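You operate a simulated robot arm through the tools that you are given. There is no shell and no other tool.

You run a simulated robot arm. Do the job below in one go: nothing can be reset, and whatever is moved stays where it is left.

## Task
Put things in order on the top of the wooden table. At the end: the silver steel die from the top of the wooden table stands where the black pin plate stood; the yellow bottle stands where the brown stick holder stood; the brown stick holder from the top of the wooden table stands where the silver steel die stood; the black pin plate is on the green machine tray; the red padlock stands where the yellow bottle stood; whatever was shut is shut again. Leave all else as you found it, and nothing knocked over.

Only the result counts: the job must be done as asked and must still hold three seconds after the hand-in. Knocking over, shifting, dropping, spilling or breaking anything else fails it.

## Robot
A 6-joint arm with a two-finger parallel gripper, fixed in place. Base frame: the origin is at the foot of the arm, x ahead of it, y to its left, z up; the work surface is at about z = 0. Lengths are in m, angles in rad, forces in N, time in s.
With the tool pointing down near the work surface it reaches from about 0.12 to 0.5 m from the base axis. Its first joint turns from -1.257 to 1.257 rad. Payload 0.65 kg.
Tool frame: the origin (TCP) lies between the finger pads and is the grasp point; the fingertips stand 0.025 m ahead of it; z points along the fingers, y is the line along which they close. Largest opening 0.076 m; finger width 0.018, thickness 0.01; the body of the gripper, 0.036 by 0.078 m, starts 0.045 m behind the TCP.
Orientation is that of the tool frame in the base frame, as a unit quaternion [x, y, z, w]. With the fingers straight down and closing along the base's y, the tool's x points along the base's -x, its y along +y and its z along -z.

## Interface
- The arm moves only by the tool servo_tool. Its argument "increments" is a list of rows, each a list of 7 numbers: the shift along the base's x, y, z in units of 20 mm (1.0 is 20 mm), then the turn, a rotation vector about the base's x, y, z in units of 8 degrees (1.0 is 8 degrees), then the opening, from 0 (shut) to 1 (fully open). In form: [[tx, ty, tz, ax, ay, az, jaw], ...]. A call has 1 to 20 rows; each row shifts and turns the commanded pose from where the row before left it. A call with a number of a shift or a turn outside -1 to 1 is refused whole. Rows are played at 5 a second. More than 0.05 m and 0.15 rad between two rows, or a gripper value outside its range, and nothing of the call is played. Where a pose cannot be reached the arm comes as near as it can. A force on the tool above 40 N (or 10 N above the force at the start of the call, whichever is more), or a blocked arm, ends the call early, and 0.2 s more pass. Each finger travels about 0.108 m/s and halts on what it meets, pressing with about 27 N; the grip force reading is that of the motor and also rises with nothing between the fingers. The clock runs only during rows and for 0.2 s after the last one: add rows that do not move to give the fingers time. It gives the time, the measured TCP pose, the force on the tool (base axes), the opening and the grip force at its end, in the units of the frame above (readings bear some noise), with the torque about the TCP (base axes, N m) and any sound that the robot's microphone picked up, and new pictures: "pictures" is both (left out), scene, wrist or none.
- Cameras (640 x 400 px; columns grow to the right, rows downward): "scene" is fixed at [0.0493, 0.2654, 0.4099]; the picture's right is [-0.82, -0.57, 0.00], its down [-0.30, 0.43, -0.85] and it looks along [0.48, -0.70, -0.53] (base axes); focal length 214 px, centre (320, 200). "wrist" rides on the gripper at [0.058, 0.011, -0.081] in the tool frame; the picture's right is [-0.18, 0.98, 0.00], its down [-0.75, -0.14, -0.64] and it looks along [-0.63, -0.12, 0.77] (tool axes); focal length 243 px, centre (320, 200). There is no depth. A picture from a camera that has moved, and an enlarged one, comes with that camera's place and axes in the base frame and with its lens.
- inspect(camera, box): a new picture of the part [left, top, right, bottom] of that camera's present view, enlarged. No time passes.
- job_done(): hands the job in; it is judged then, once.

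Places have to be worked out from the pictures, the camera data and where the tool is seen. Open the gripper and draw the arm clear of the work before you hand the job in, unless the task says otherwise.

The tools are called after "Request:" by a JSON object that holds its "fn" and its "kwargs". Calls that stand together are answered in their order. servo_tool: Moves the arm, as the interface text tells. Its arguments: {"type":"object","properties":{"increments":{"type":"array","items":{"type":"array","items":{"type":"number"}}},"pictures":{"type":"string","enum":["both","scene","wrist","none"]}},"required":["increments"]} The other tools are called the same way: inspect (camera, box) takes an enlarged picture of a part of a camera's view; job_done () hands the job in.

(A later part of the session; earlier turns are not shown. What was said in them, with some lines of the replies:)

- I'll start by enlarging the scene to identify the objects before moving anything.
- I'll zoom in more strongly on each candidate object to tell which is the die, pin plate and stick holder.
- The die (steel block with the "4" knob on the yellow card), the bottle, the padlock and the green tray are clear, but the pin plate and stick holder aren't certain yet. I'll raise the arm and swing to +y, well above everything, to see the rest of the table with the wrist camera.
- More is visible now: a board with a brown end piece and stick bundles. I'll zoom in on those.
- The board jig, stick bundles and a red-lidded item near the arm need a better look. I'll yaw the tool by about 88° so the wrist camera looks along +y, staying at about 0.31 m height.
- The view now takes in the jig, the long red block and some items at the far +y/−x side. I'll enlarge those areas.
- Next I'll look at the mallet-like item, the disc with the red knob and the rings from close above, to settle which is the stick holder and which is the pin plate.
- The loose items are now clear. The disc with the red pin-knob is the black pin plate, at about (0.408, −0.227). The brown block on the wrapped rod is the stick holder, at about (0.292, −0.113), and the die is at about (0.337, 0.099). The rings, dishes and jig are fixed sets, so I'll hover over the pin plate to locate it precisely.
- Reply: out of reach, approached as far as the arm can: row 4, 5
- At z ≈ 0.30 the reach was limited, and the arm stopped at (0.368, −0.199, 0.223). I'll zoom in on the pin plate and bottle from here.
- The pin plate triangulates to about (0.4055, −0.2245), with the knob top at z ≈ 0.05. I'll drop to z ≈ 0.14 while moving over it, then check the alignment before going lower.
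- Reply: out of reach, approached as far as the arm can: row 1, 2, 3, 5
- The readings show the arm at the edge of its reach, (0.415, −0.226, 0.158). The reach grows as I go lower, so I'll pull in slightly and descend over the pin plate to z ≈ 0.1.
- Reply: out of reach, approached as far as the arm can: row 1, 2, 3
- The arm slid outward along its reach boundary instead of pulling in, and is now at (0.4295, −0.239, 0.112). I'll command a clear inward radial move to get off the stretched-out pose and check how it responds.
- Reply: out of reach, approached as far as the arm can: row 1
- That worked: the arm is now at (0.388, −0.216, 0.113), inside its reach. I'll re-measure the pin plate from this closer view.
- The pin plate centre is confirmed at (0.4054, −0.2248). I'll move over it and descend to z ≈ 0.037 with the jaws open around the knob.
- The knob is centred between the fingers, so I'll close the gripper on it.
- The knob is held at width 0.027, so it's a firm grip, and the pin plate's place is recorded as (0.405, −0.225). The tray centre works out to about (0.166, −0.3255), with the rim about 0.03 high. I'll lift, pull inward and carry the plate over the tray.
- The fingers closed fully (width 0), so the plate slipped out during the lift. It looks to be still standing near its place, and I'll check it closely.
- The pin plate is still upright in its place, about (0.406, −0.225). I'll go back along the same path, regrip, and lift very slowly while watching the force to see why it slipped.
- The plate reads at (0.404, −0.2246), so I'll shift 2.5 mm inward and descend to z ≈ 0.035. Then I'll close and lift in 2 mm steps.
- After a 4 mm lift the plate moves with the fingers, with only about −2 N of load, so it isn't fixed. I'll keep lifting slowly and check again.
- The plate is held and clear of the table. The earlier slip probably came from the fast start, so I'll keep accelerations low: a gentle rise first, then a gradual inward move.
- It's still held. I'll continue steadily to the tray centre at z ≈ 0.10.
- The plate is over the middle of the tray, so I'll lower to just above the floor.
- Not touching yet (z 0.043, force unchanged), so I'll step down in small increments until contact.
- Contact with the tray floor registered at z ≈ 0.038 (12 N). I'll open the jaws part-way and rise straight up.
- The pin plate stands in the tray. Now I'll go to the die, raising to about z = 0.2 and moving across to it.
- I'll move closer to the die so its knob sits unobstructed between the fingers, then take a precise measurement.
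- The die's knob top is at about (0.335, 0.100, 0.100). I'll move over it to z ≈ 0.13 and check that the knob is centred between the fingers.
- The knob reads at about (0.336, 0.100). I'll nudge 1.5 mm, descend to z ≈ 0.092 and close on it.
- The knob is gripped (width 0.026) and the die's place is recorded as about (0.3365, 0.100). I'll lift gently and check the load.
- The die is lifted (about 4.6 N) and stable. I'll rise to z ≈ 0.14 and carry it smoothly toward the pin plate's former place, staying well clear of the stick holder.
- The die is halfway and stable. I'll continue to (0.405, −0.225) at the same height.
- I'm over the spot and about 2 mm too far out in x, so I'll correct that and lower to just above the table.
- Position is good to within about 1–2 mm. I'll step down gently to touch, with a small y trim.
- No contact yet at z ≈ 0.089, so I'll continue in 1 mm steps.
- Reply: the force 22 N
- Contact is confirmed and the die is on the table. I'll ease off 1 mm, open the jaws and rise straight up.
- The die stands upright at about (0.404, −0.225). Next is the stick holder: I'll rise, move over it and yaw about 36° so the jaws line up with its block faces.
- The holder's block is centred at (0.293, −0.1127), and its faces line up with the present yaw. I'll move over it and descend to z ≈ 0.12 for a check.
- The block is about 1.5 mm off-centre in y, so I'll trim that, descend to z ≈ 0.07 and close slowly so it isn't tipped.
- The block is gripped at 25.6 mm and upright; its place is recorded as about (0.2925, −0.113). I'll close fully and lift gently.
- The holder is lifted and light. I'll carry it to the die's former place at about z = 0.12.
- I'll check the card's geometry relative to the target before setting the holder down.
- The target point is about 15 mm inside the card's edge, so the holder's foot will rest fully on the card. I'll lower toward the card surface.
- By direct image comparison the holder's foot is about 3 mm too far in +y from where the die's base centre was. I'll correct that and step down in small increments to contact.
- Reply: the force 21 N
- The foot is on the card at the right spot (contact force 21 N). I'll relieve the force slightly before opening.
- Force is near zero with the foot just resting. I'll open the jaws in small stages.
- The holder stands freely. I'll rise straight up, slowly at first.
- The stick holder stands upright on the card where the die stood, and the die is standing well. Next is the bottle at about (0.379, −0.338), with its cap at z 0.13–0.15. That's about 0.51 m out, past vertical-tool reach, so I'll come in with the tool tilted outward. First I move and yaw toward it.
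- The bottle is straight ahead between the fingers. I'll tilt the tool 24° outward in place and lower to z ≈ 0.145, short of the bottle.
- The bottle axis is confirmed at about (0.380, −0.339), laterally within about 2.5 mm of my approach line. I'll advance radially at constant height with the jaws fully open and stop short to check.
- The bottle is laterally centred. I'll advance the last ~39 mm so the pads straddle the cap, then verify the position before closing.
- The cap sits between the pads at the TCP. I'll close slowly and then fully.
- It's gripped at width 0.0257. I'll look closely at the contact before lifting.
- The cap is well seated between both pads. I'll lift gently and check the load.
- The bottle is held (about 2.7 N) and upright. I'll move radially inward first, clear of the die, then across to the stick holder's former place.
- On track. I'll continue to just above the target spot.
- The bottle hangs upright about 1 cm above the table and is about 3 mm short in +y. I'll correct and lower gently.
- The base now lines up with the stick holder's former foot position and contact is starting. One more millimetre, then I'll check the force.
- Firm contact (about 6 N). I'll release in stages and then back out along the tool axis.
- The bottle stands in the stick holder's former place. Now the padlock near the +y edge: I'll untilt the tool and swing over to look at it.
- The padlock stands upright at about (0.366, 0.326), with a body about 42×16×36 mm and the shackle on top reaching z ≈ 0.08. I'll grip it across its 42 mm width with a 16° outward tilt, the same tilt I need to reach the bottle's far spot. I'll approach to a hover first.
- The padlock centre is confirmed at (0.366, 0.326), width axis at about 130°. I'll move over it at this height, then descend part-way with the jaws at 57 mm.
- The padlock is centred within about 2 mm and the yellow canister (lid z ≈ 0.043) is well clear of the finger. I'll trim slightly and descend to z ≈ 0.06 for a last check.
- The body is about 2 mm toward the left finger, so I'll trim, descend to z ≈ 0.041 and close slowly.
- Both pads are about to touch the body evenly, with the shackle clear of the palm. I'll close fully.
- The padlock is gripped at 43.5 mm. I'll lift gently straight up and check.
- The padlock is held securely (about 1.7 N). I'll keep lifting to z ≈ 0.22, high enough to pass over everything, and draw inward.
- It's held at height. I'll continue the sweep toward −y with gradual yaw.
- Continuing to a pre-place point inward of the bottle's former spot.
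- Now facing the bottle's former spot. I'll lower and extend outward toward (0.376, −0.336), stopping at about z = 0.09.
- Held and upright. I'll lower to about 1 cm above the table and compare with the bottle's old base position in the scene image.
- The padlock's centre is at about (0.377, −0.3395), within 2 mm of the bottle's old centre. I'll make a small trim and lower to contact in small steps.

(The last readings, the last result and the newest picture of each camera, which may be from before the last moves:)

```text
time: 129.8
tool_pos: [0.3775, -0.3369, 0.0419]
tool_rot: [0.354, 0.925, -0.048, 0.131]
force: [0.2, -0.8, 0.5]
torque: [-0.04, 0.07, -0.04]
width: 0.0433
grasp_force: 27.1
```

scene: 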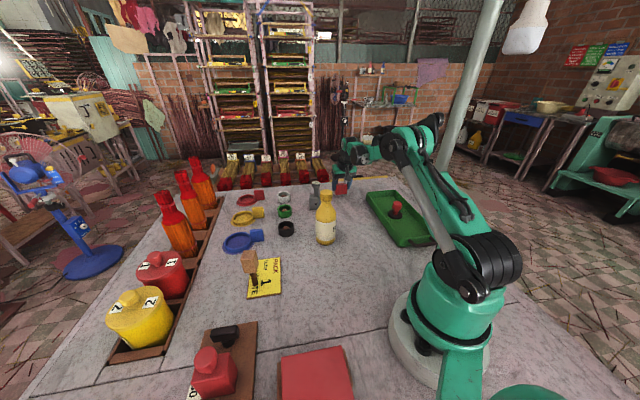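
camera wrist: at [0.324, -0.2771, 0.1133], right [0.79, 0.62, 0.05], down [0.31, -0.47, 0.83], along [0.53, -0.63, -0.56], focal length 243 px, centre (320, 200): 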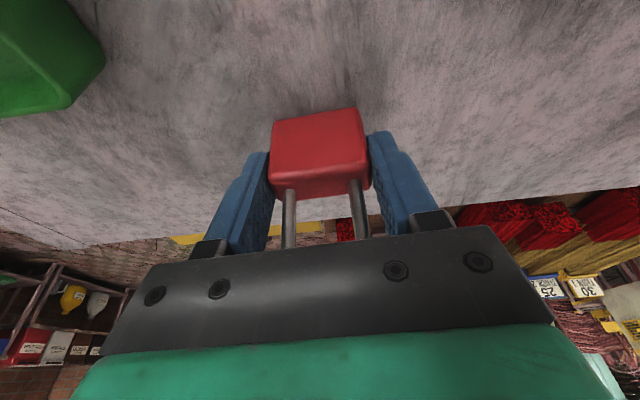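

Contact has begun (force went from −1.7 N to +0.5 N). A hair more to seat it, then I'll check before releasing.

Request:
{"fn": "servo_tool", "kwargs": {"increments": [[0, 0, -0.03, 0, 0, 0, 0], [0, 0, 0, 0, 0, 0, 0]], "pictures": "wrist"}}

Request:
{"fn": "inspect", "kwargs": {"camera": "scene", "box": [310, 150, 370, 210]}}

```text
time: 130.4
tool_pos: [0.3786, -0.3371, 0.0406]
tool_rot: [0.353, 0.925, -0.048, 0.13]
force: [-4.6, 4.3, 17.5]
torque: [0.04, 0.26, -0.02]
width: 0.0436
grasp_force: 27.5
camera wrist: at [0.326, -0.2766, 0.1019], right [0.79, 0.62, 0.05], down [0.31, -0.47, 0.83], along [0.53, -0.63, -0.56], focal length 243 px, centre (320, 200)
```

wrist: 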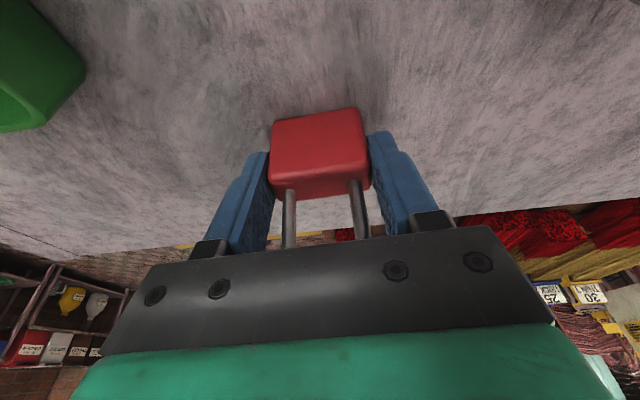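

```text
6.67 times, centred on (340, 180) of scene
camera zoom: at [0.0492, 0.2655, 0.4099], right [-0.82, -0.57, 0.0], down [-0.3, 0.43, -0.85], along [0.48, -0.7, -0.53], focal length 1430 px, centre (187, 333)
```

zoom: 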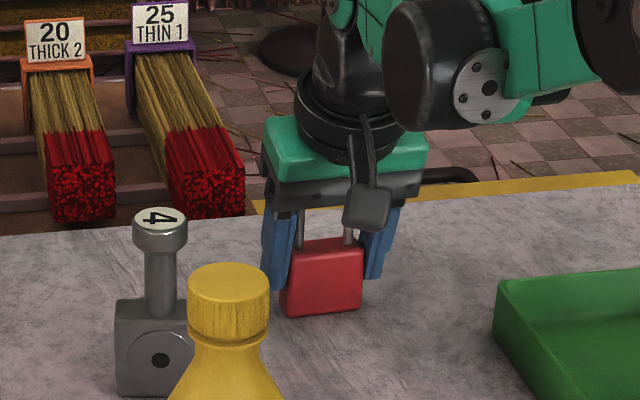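

The padlock is seated, with its centre at (0.379, −0.339). I'll ease off, open in stages and retreat along the tool axis.

Request:
{"fn": "servo_tool", "kwargs": {"increments": [[0, 0, 0.03, 0, 0, 0, 0], [0, 0, 0, 0, 0, 0, 0.6], [0, 0, 0, 0, 0, 0, 0.65], [0, 0, 0, 0, 0, 0, 0.75], [0, 0, 0, 0, 0, 0, 0.85], [-0.05, 0.045, 0.25, 0, 0, 0, 0.85], [-0.1, 0.09, 0.48, 0, 0, 0, 0.85], [-0.2, 0.18, 0.9, 0, 0, 0, 0.85], [-0.2, 0.18, 0.9, 0, 0, 0, 0.85], [-0.2, 0.18, 0.9, 0, 0, 0, 0.85], [0, 0, 0, 0, 0, 0, 0.85]]}}

Request:
{"fn": "inspect", "kwargs": {"camera": "scene", "box": [310, 150, 370, 210]}}

Request:
{"fn": "inspect", "kwargs": {"camera": "wrist", "box": [220, 20, 420, 240]}}

```text
time: 132.8
tool_pos: [0.3634, -0.3235, 0.11]
tool_rot: [0.353, 0.925, -0.049, 0.132]
force: [0.2, 0.2, 0.0]
torque: [-0.01, 0.0, -0.04]
width: 0.0646
grasp_force: 0.0
camera wrist: at [0.3104, -0.2619, 0.1707], right [0.79, 0.62, 0.05], down [0.31, -0.47, 0.83], along [0.53, -0.63, -0.56], focal length 243 px, centre (320, 200)
```

scene: 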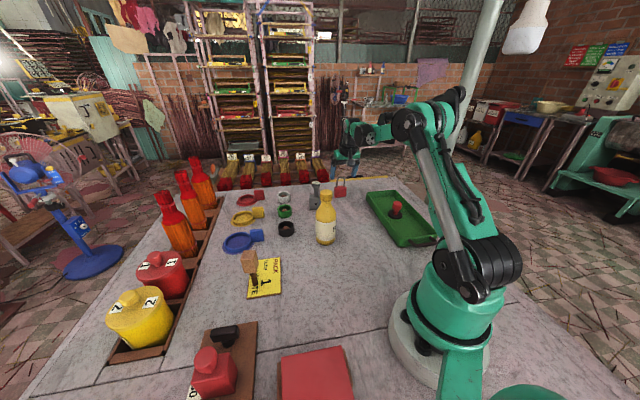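
wrist: 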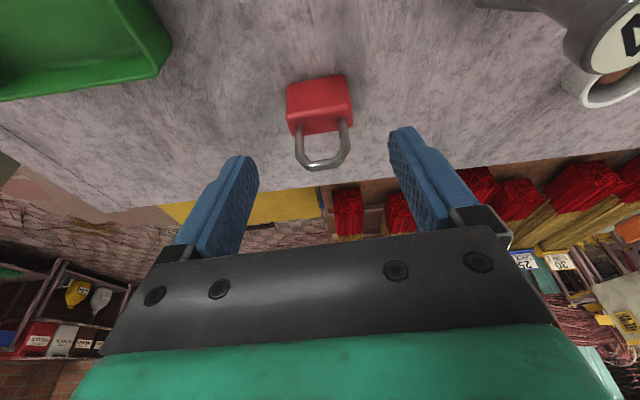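

```text
6.67 times, centred on (340, 180) of scene
camera zoom: at [0.0493, 0.2654, 0.4099], right [-0.82, -0.57, 0.0], down [-0.3, 0.43, -0.85], along [0.48, -0.7, -0.53], focal length 1430 px, centre (187, 333)
```

zoom: 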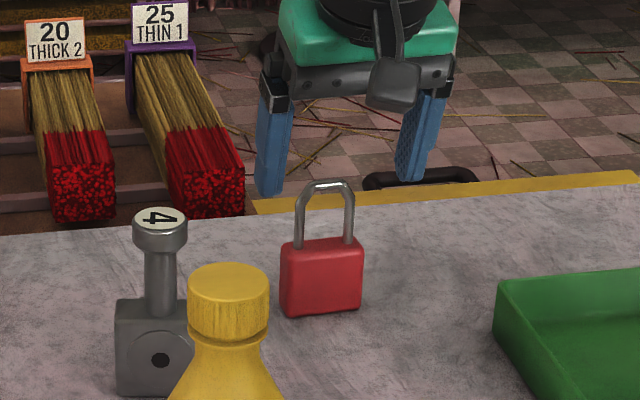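

```text
1.82 times, centred on (320, 130) of wrist
camera zoom: at [0.3104, -0.2619, 0.1707], right [0.79, 0.62, 0.05], down [0.31, -0.47, 0.83], along [0.53, -0.63, -0.56], focal length 441 px, centre (320, 327)
```

zoom: 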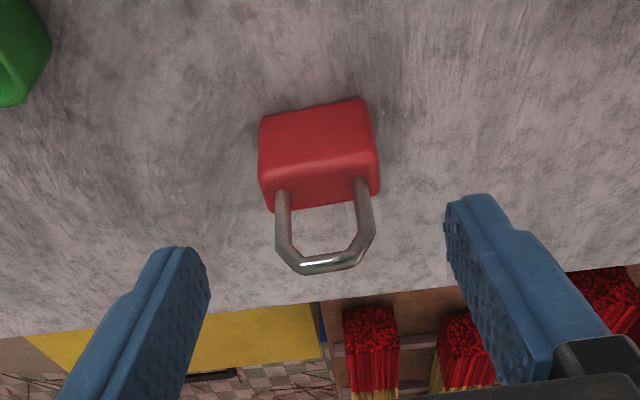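

The padlock stands where the bottle was. I'll retract up and inward, untilt and move the arm clear, then inspect everything.

Request:
{"fn": "servo_tool", "kwargs": {"increments": [[-0.4, 0.36, 0.9, 0, 0, 0, 0.85], [-0.4, 0.36, 0.9, 0, 0, 0, 0.85], [-0.4, 0.36, 0.9, 0, 0, 0, 0.85], [-0.4, 0.36, 0.9, 0, 0, 0, 0.85], [-0.7, 0.62, 0.6, 0.444, 0.497, 0, 0.85], [-0.7, 0.62, 0.6, 0.444, 0.497, 0, 0.85], [-0.7, 0.62, 0.6, 0.444, 0.497, 0, 0.85], [-0.7, 0.62, 0.6, 0, 0, 0.6, 1], [-0.7, 0.62, 0.6, 0, 0, 0.6, 1], [-0.3, 0.9, 0.3, 0, 0, 0.6, 1], [-0.3, 0.9, 0, 0, 0, 0.6, 1], [-0.3, 0.9, 0, 0, 0, 0.6, 1], [-0.3, 0.9, 0, 0, 0, 0.6, 1], [-0.3, 0.9, 0, 0, 0, 0.6, 1], [0, 0.9, 0, 0, 0, 0.6, 1], [0, 0.9, 0, 0, 0, 0.4, 1], [0, 0, 0, 0, 0, 0, 1]]}}

Request:
{"fn": "inspect", "kwargs": {"camera": "scene", "box": [210, 150, 450, 310]}}

Request:
{"fn": "inspect", "kwargs": {"camera": "scene", "box": [80, 140, 300, 400]}}

```text
time: 136.4
tool_pos: [0.2315, -0.1069, 0.2481]
tool_rot: [0.0, 1.0, 0.002, 0.0]
force: [0.3, 0.2, 0.3]
torque: [0.02, 0.01, 0.02]
width: 0.0759
grasp_force: 0.0
camera wrist: at [0.1722, -0.096, 0.3279], right [0.19, 0.98, 0.0], down [0.75, -0.14, 0.64], along [0.63, -0.12, -0.77], focal length 243 px, centre (320, 200)
```

scene: 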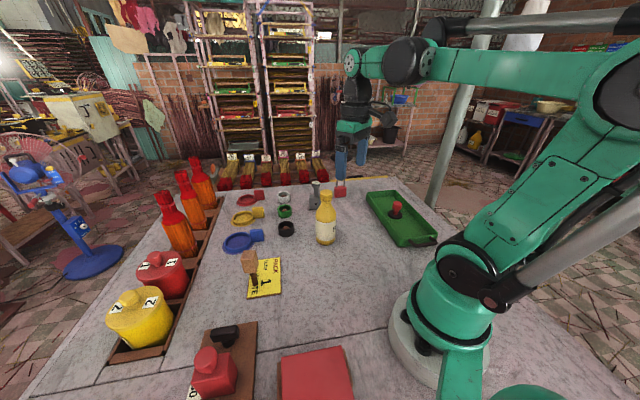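
wrist: 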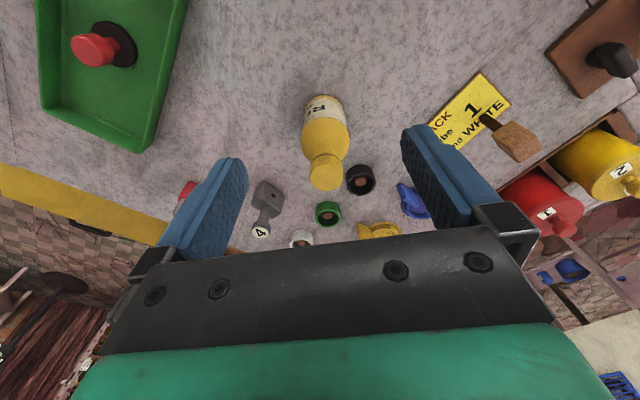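

```text
2.50 times, centred on (330, 230) of scene
camera zoom: at [0.0492, 0.2654, 0.4099], right [-0.82, -0.57, 0.0], down [-0.3, 0.43, -0.85], along [0.48, -0.7, -0.53], focal length 536 px, centre (295, 125)
```

zoom: 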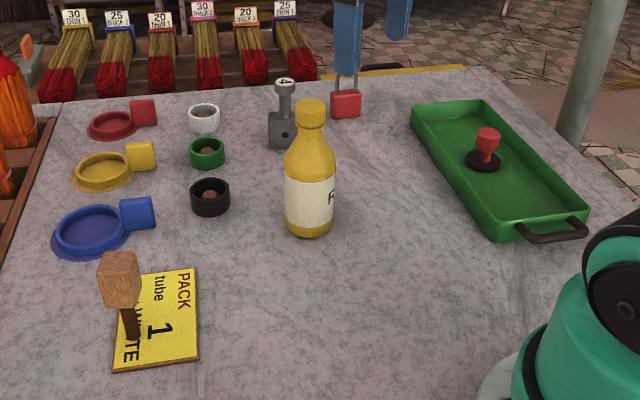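

```text
1.54 times, centred on (190, 270) of scene
camera zoom: at [0.0492, 0.2654, 0.4099], right [-0.82, -0.57, 0.0], down [-0.3, 0.43, -0.85], along [0.48, -0.7, -0.53], focal length 330 px, centre (520, 92)
```

zoom: 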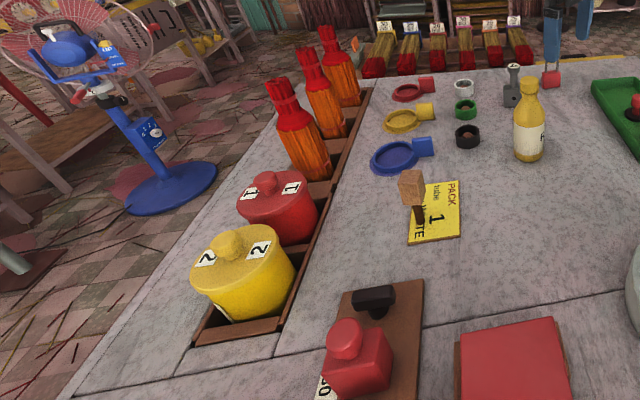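

Everything is standing: the die, padlock, bottle, stick holder and pin plate are all in their places, and the other items are undisturbed. I'll raise the arm a little more, clear of the work, and take a final look.

Request:
{"fn": "servo_tool", "kwargs": {"increments": [[-0.5, 0.3, 0.7, 0, 0, 0, 1], [-0.5, 0.3, 0.7, 0, 0, 0, 1], [0, 0, 0, 0, 0, 0, 1], [0, 0, 0, 0, 0, 0, 1], [0, 0, 0, 0, 0, 0, 1]]}}

Request:
{"fn": "inspect", "kwargs": {"camera": "scene", "box": [220, 160, 360, 310]}}

Request:
{"fn": "inspect", "kwargs": {"camera": "wrist", "box": [40, 0, 560, 260]}}

```text
time: 137.6
tool_pos: [0.2121, -0.0943, 0.2761]
tool_rot: [0.003, 1.0, 0.002, -0.001]
force: [0.3, 0.0, 0.3]
torque: [-0.01, 0.01, 0.01]
width: 0.0762
grasp_force: 0.1
camera wrist: at [0.1519, -0.0835, 0.356], right [0.19, 0.98, 0.0], down [0.75, -0.15, 0.64], along [0.63, -0.12, -0.77], focal length 243 px, centre (320, 200)
```

scene: 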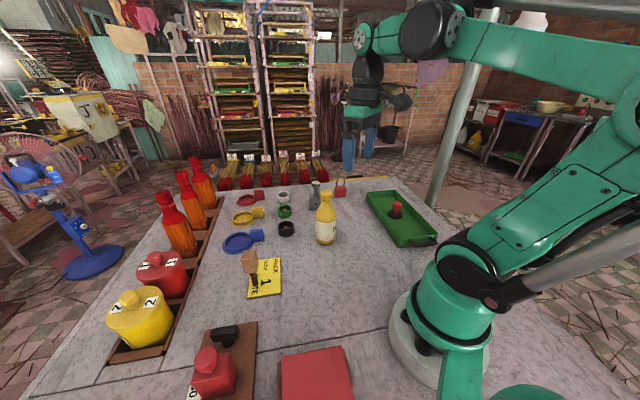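
wrist: 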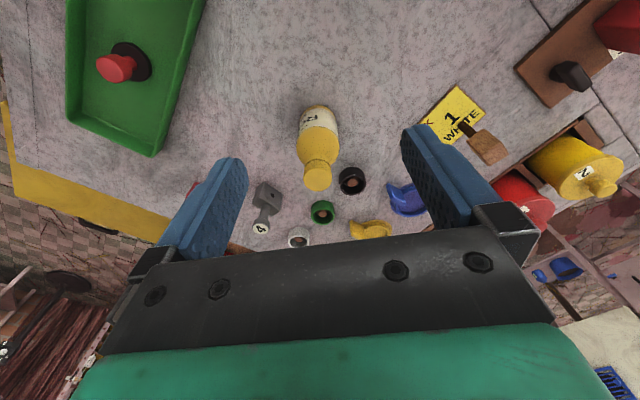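

```text
2.67 times, centred on (290, 235) of scene
camera zoom: at [0.0493, 0.2654, 0.4099], right [-0.82, -0.57, 0.0], down [-0.3, 0.43, -0.85], along [0.48, -0.7, -0.53], focal length 572 px, centre (400, 107)
```

zoom: 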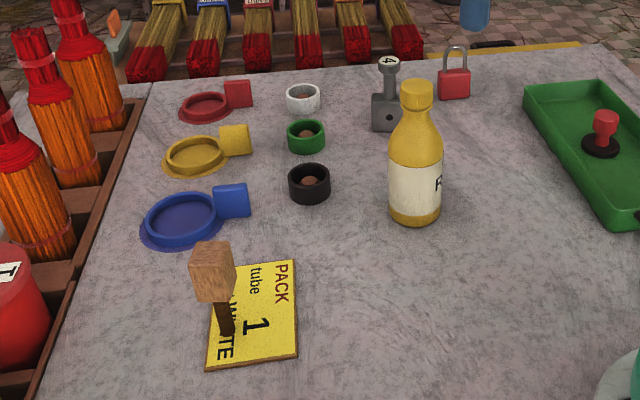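

```text
1.23 times, centred on (300, 130) of wrist
camera zoom: at [0.1519, -0.0835, 0.356], right [0.19, 0.98, 0.0], down [0.75, -0.15, 0.64], along [0.63, -0.12, -0.77], focal length 299 px, centre (345, 286)
```

zoom: 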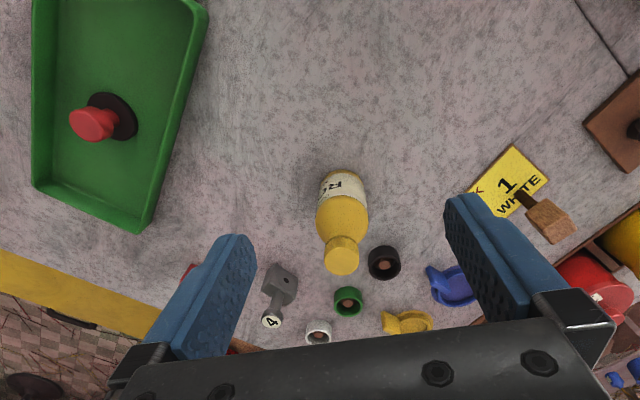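

The final pictures show all five objects upright in their requested places. The arm is clear with the gripper open, and nothing was opened or disturbed. I'm handing the job in.

Request:
{"fn": "job_done", "kwargs": {}}

```text
The job is handed in.
```

I moved all five objects to their new places and handed the job in. In the final pictures each one is upright, nothing else looks disturbed, and the arm is clear with the gripper open.

| Object | Now stands |
|---|---|
| Black pin plate | On the green machine tray, near the middle |
| Silver steel die | Where the pin plate stood |
| Brown stick holder | Where the die stood, on the yellow card |
| Yellow bottle | Where the stick holder stood |
| Red padlock | Where the bottle stood |

- **Which objects I picked:** two names were not obvious, so I chose by elimination. I took the black disc with the red knob as the pin plate, and the wooden block on the wrapped rod as the stick holder.
- **Slip on the first try:** the pin plate slid out of the gripper on my first lift and stayed standing. I gripped it again and carried it more slowly.
- **Accuracy:** I estimate each object is within 2–3 mm of its target. The die and the padlock may face a different way than before.
- **Shut things:** I did not open anything, so nothing needed shutting again.
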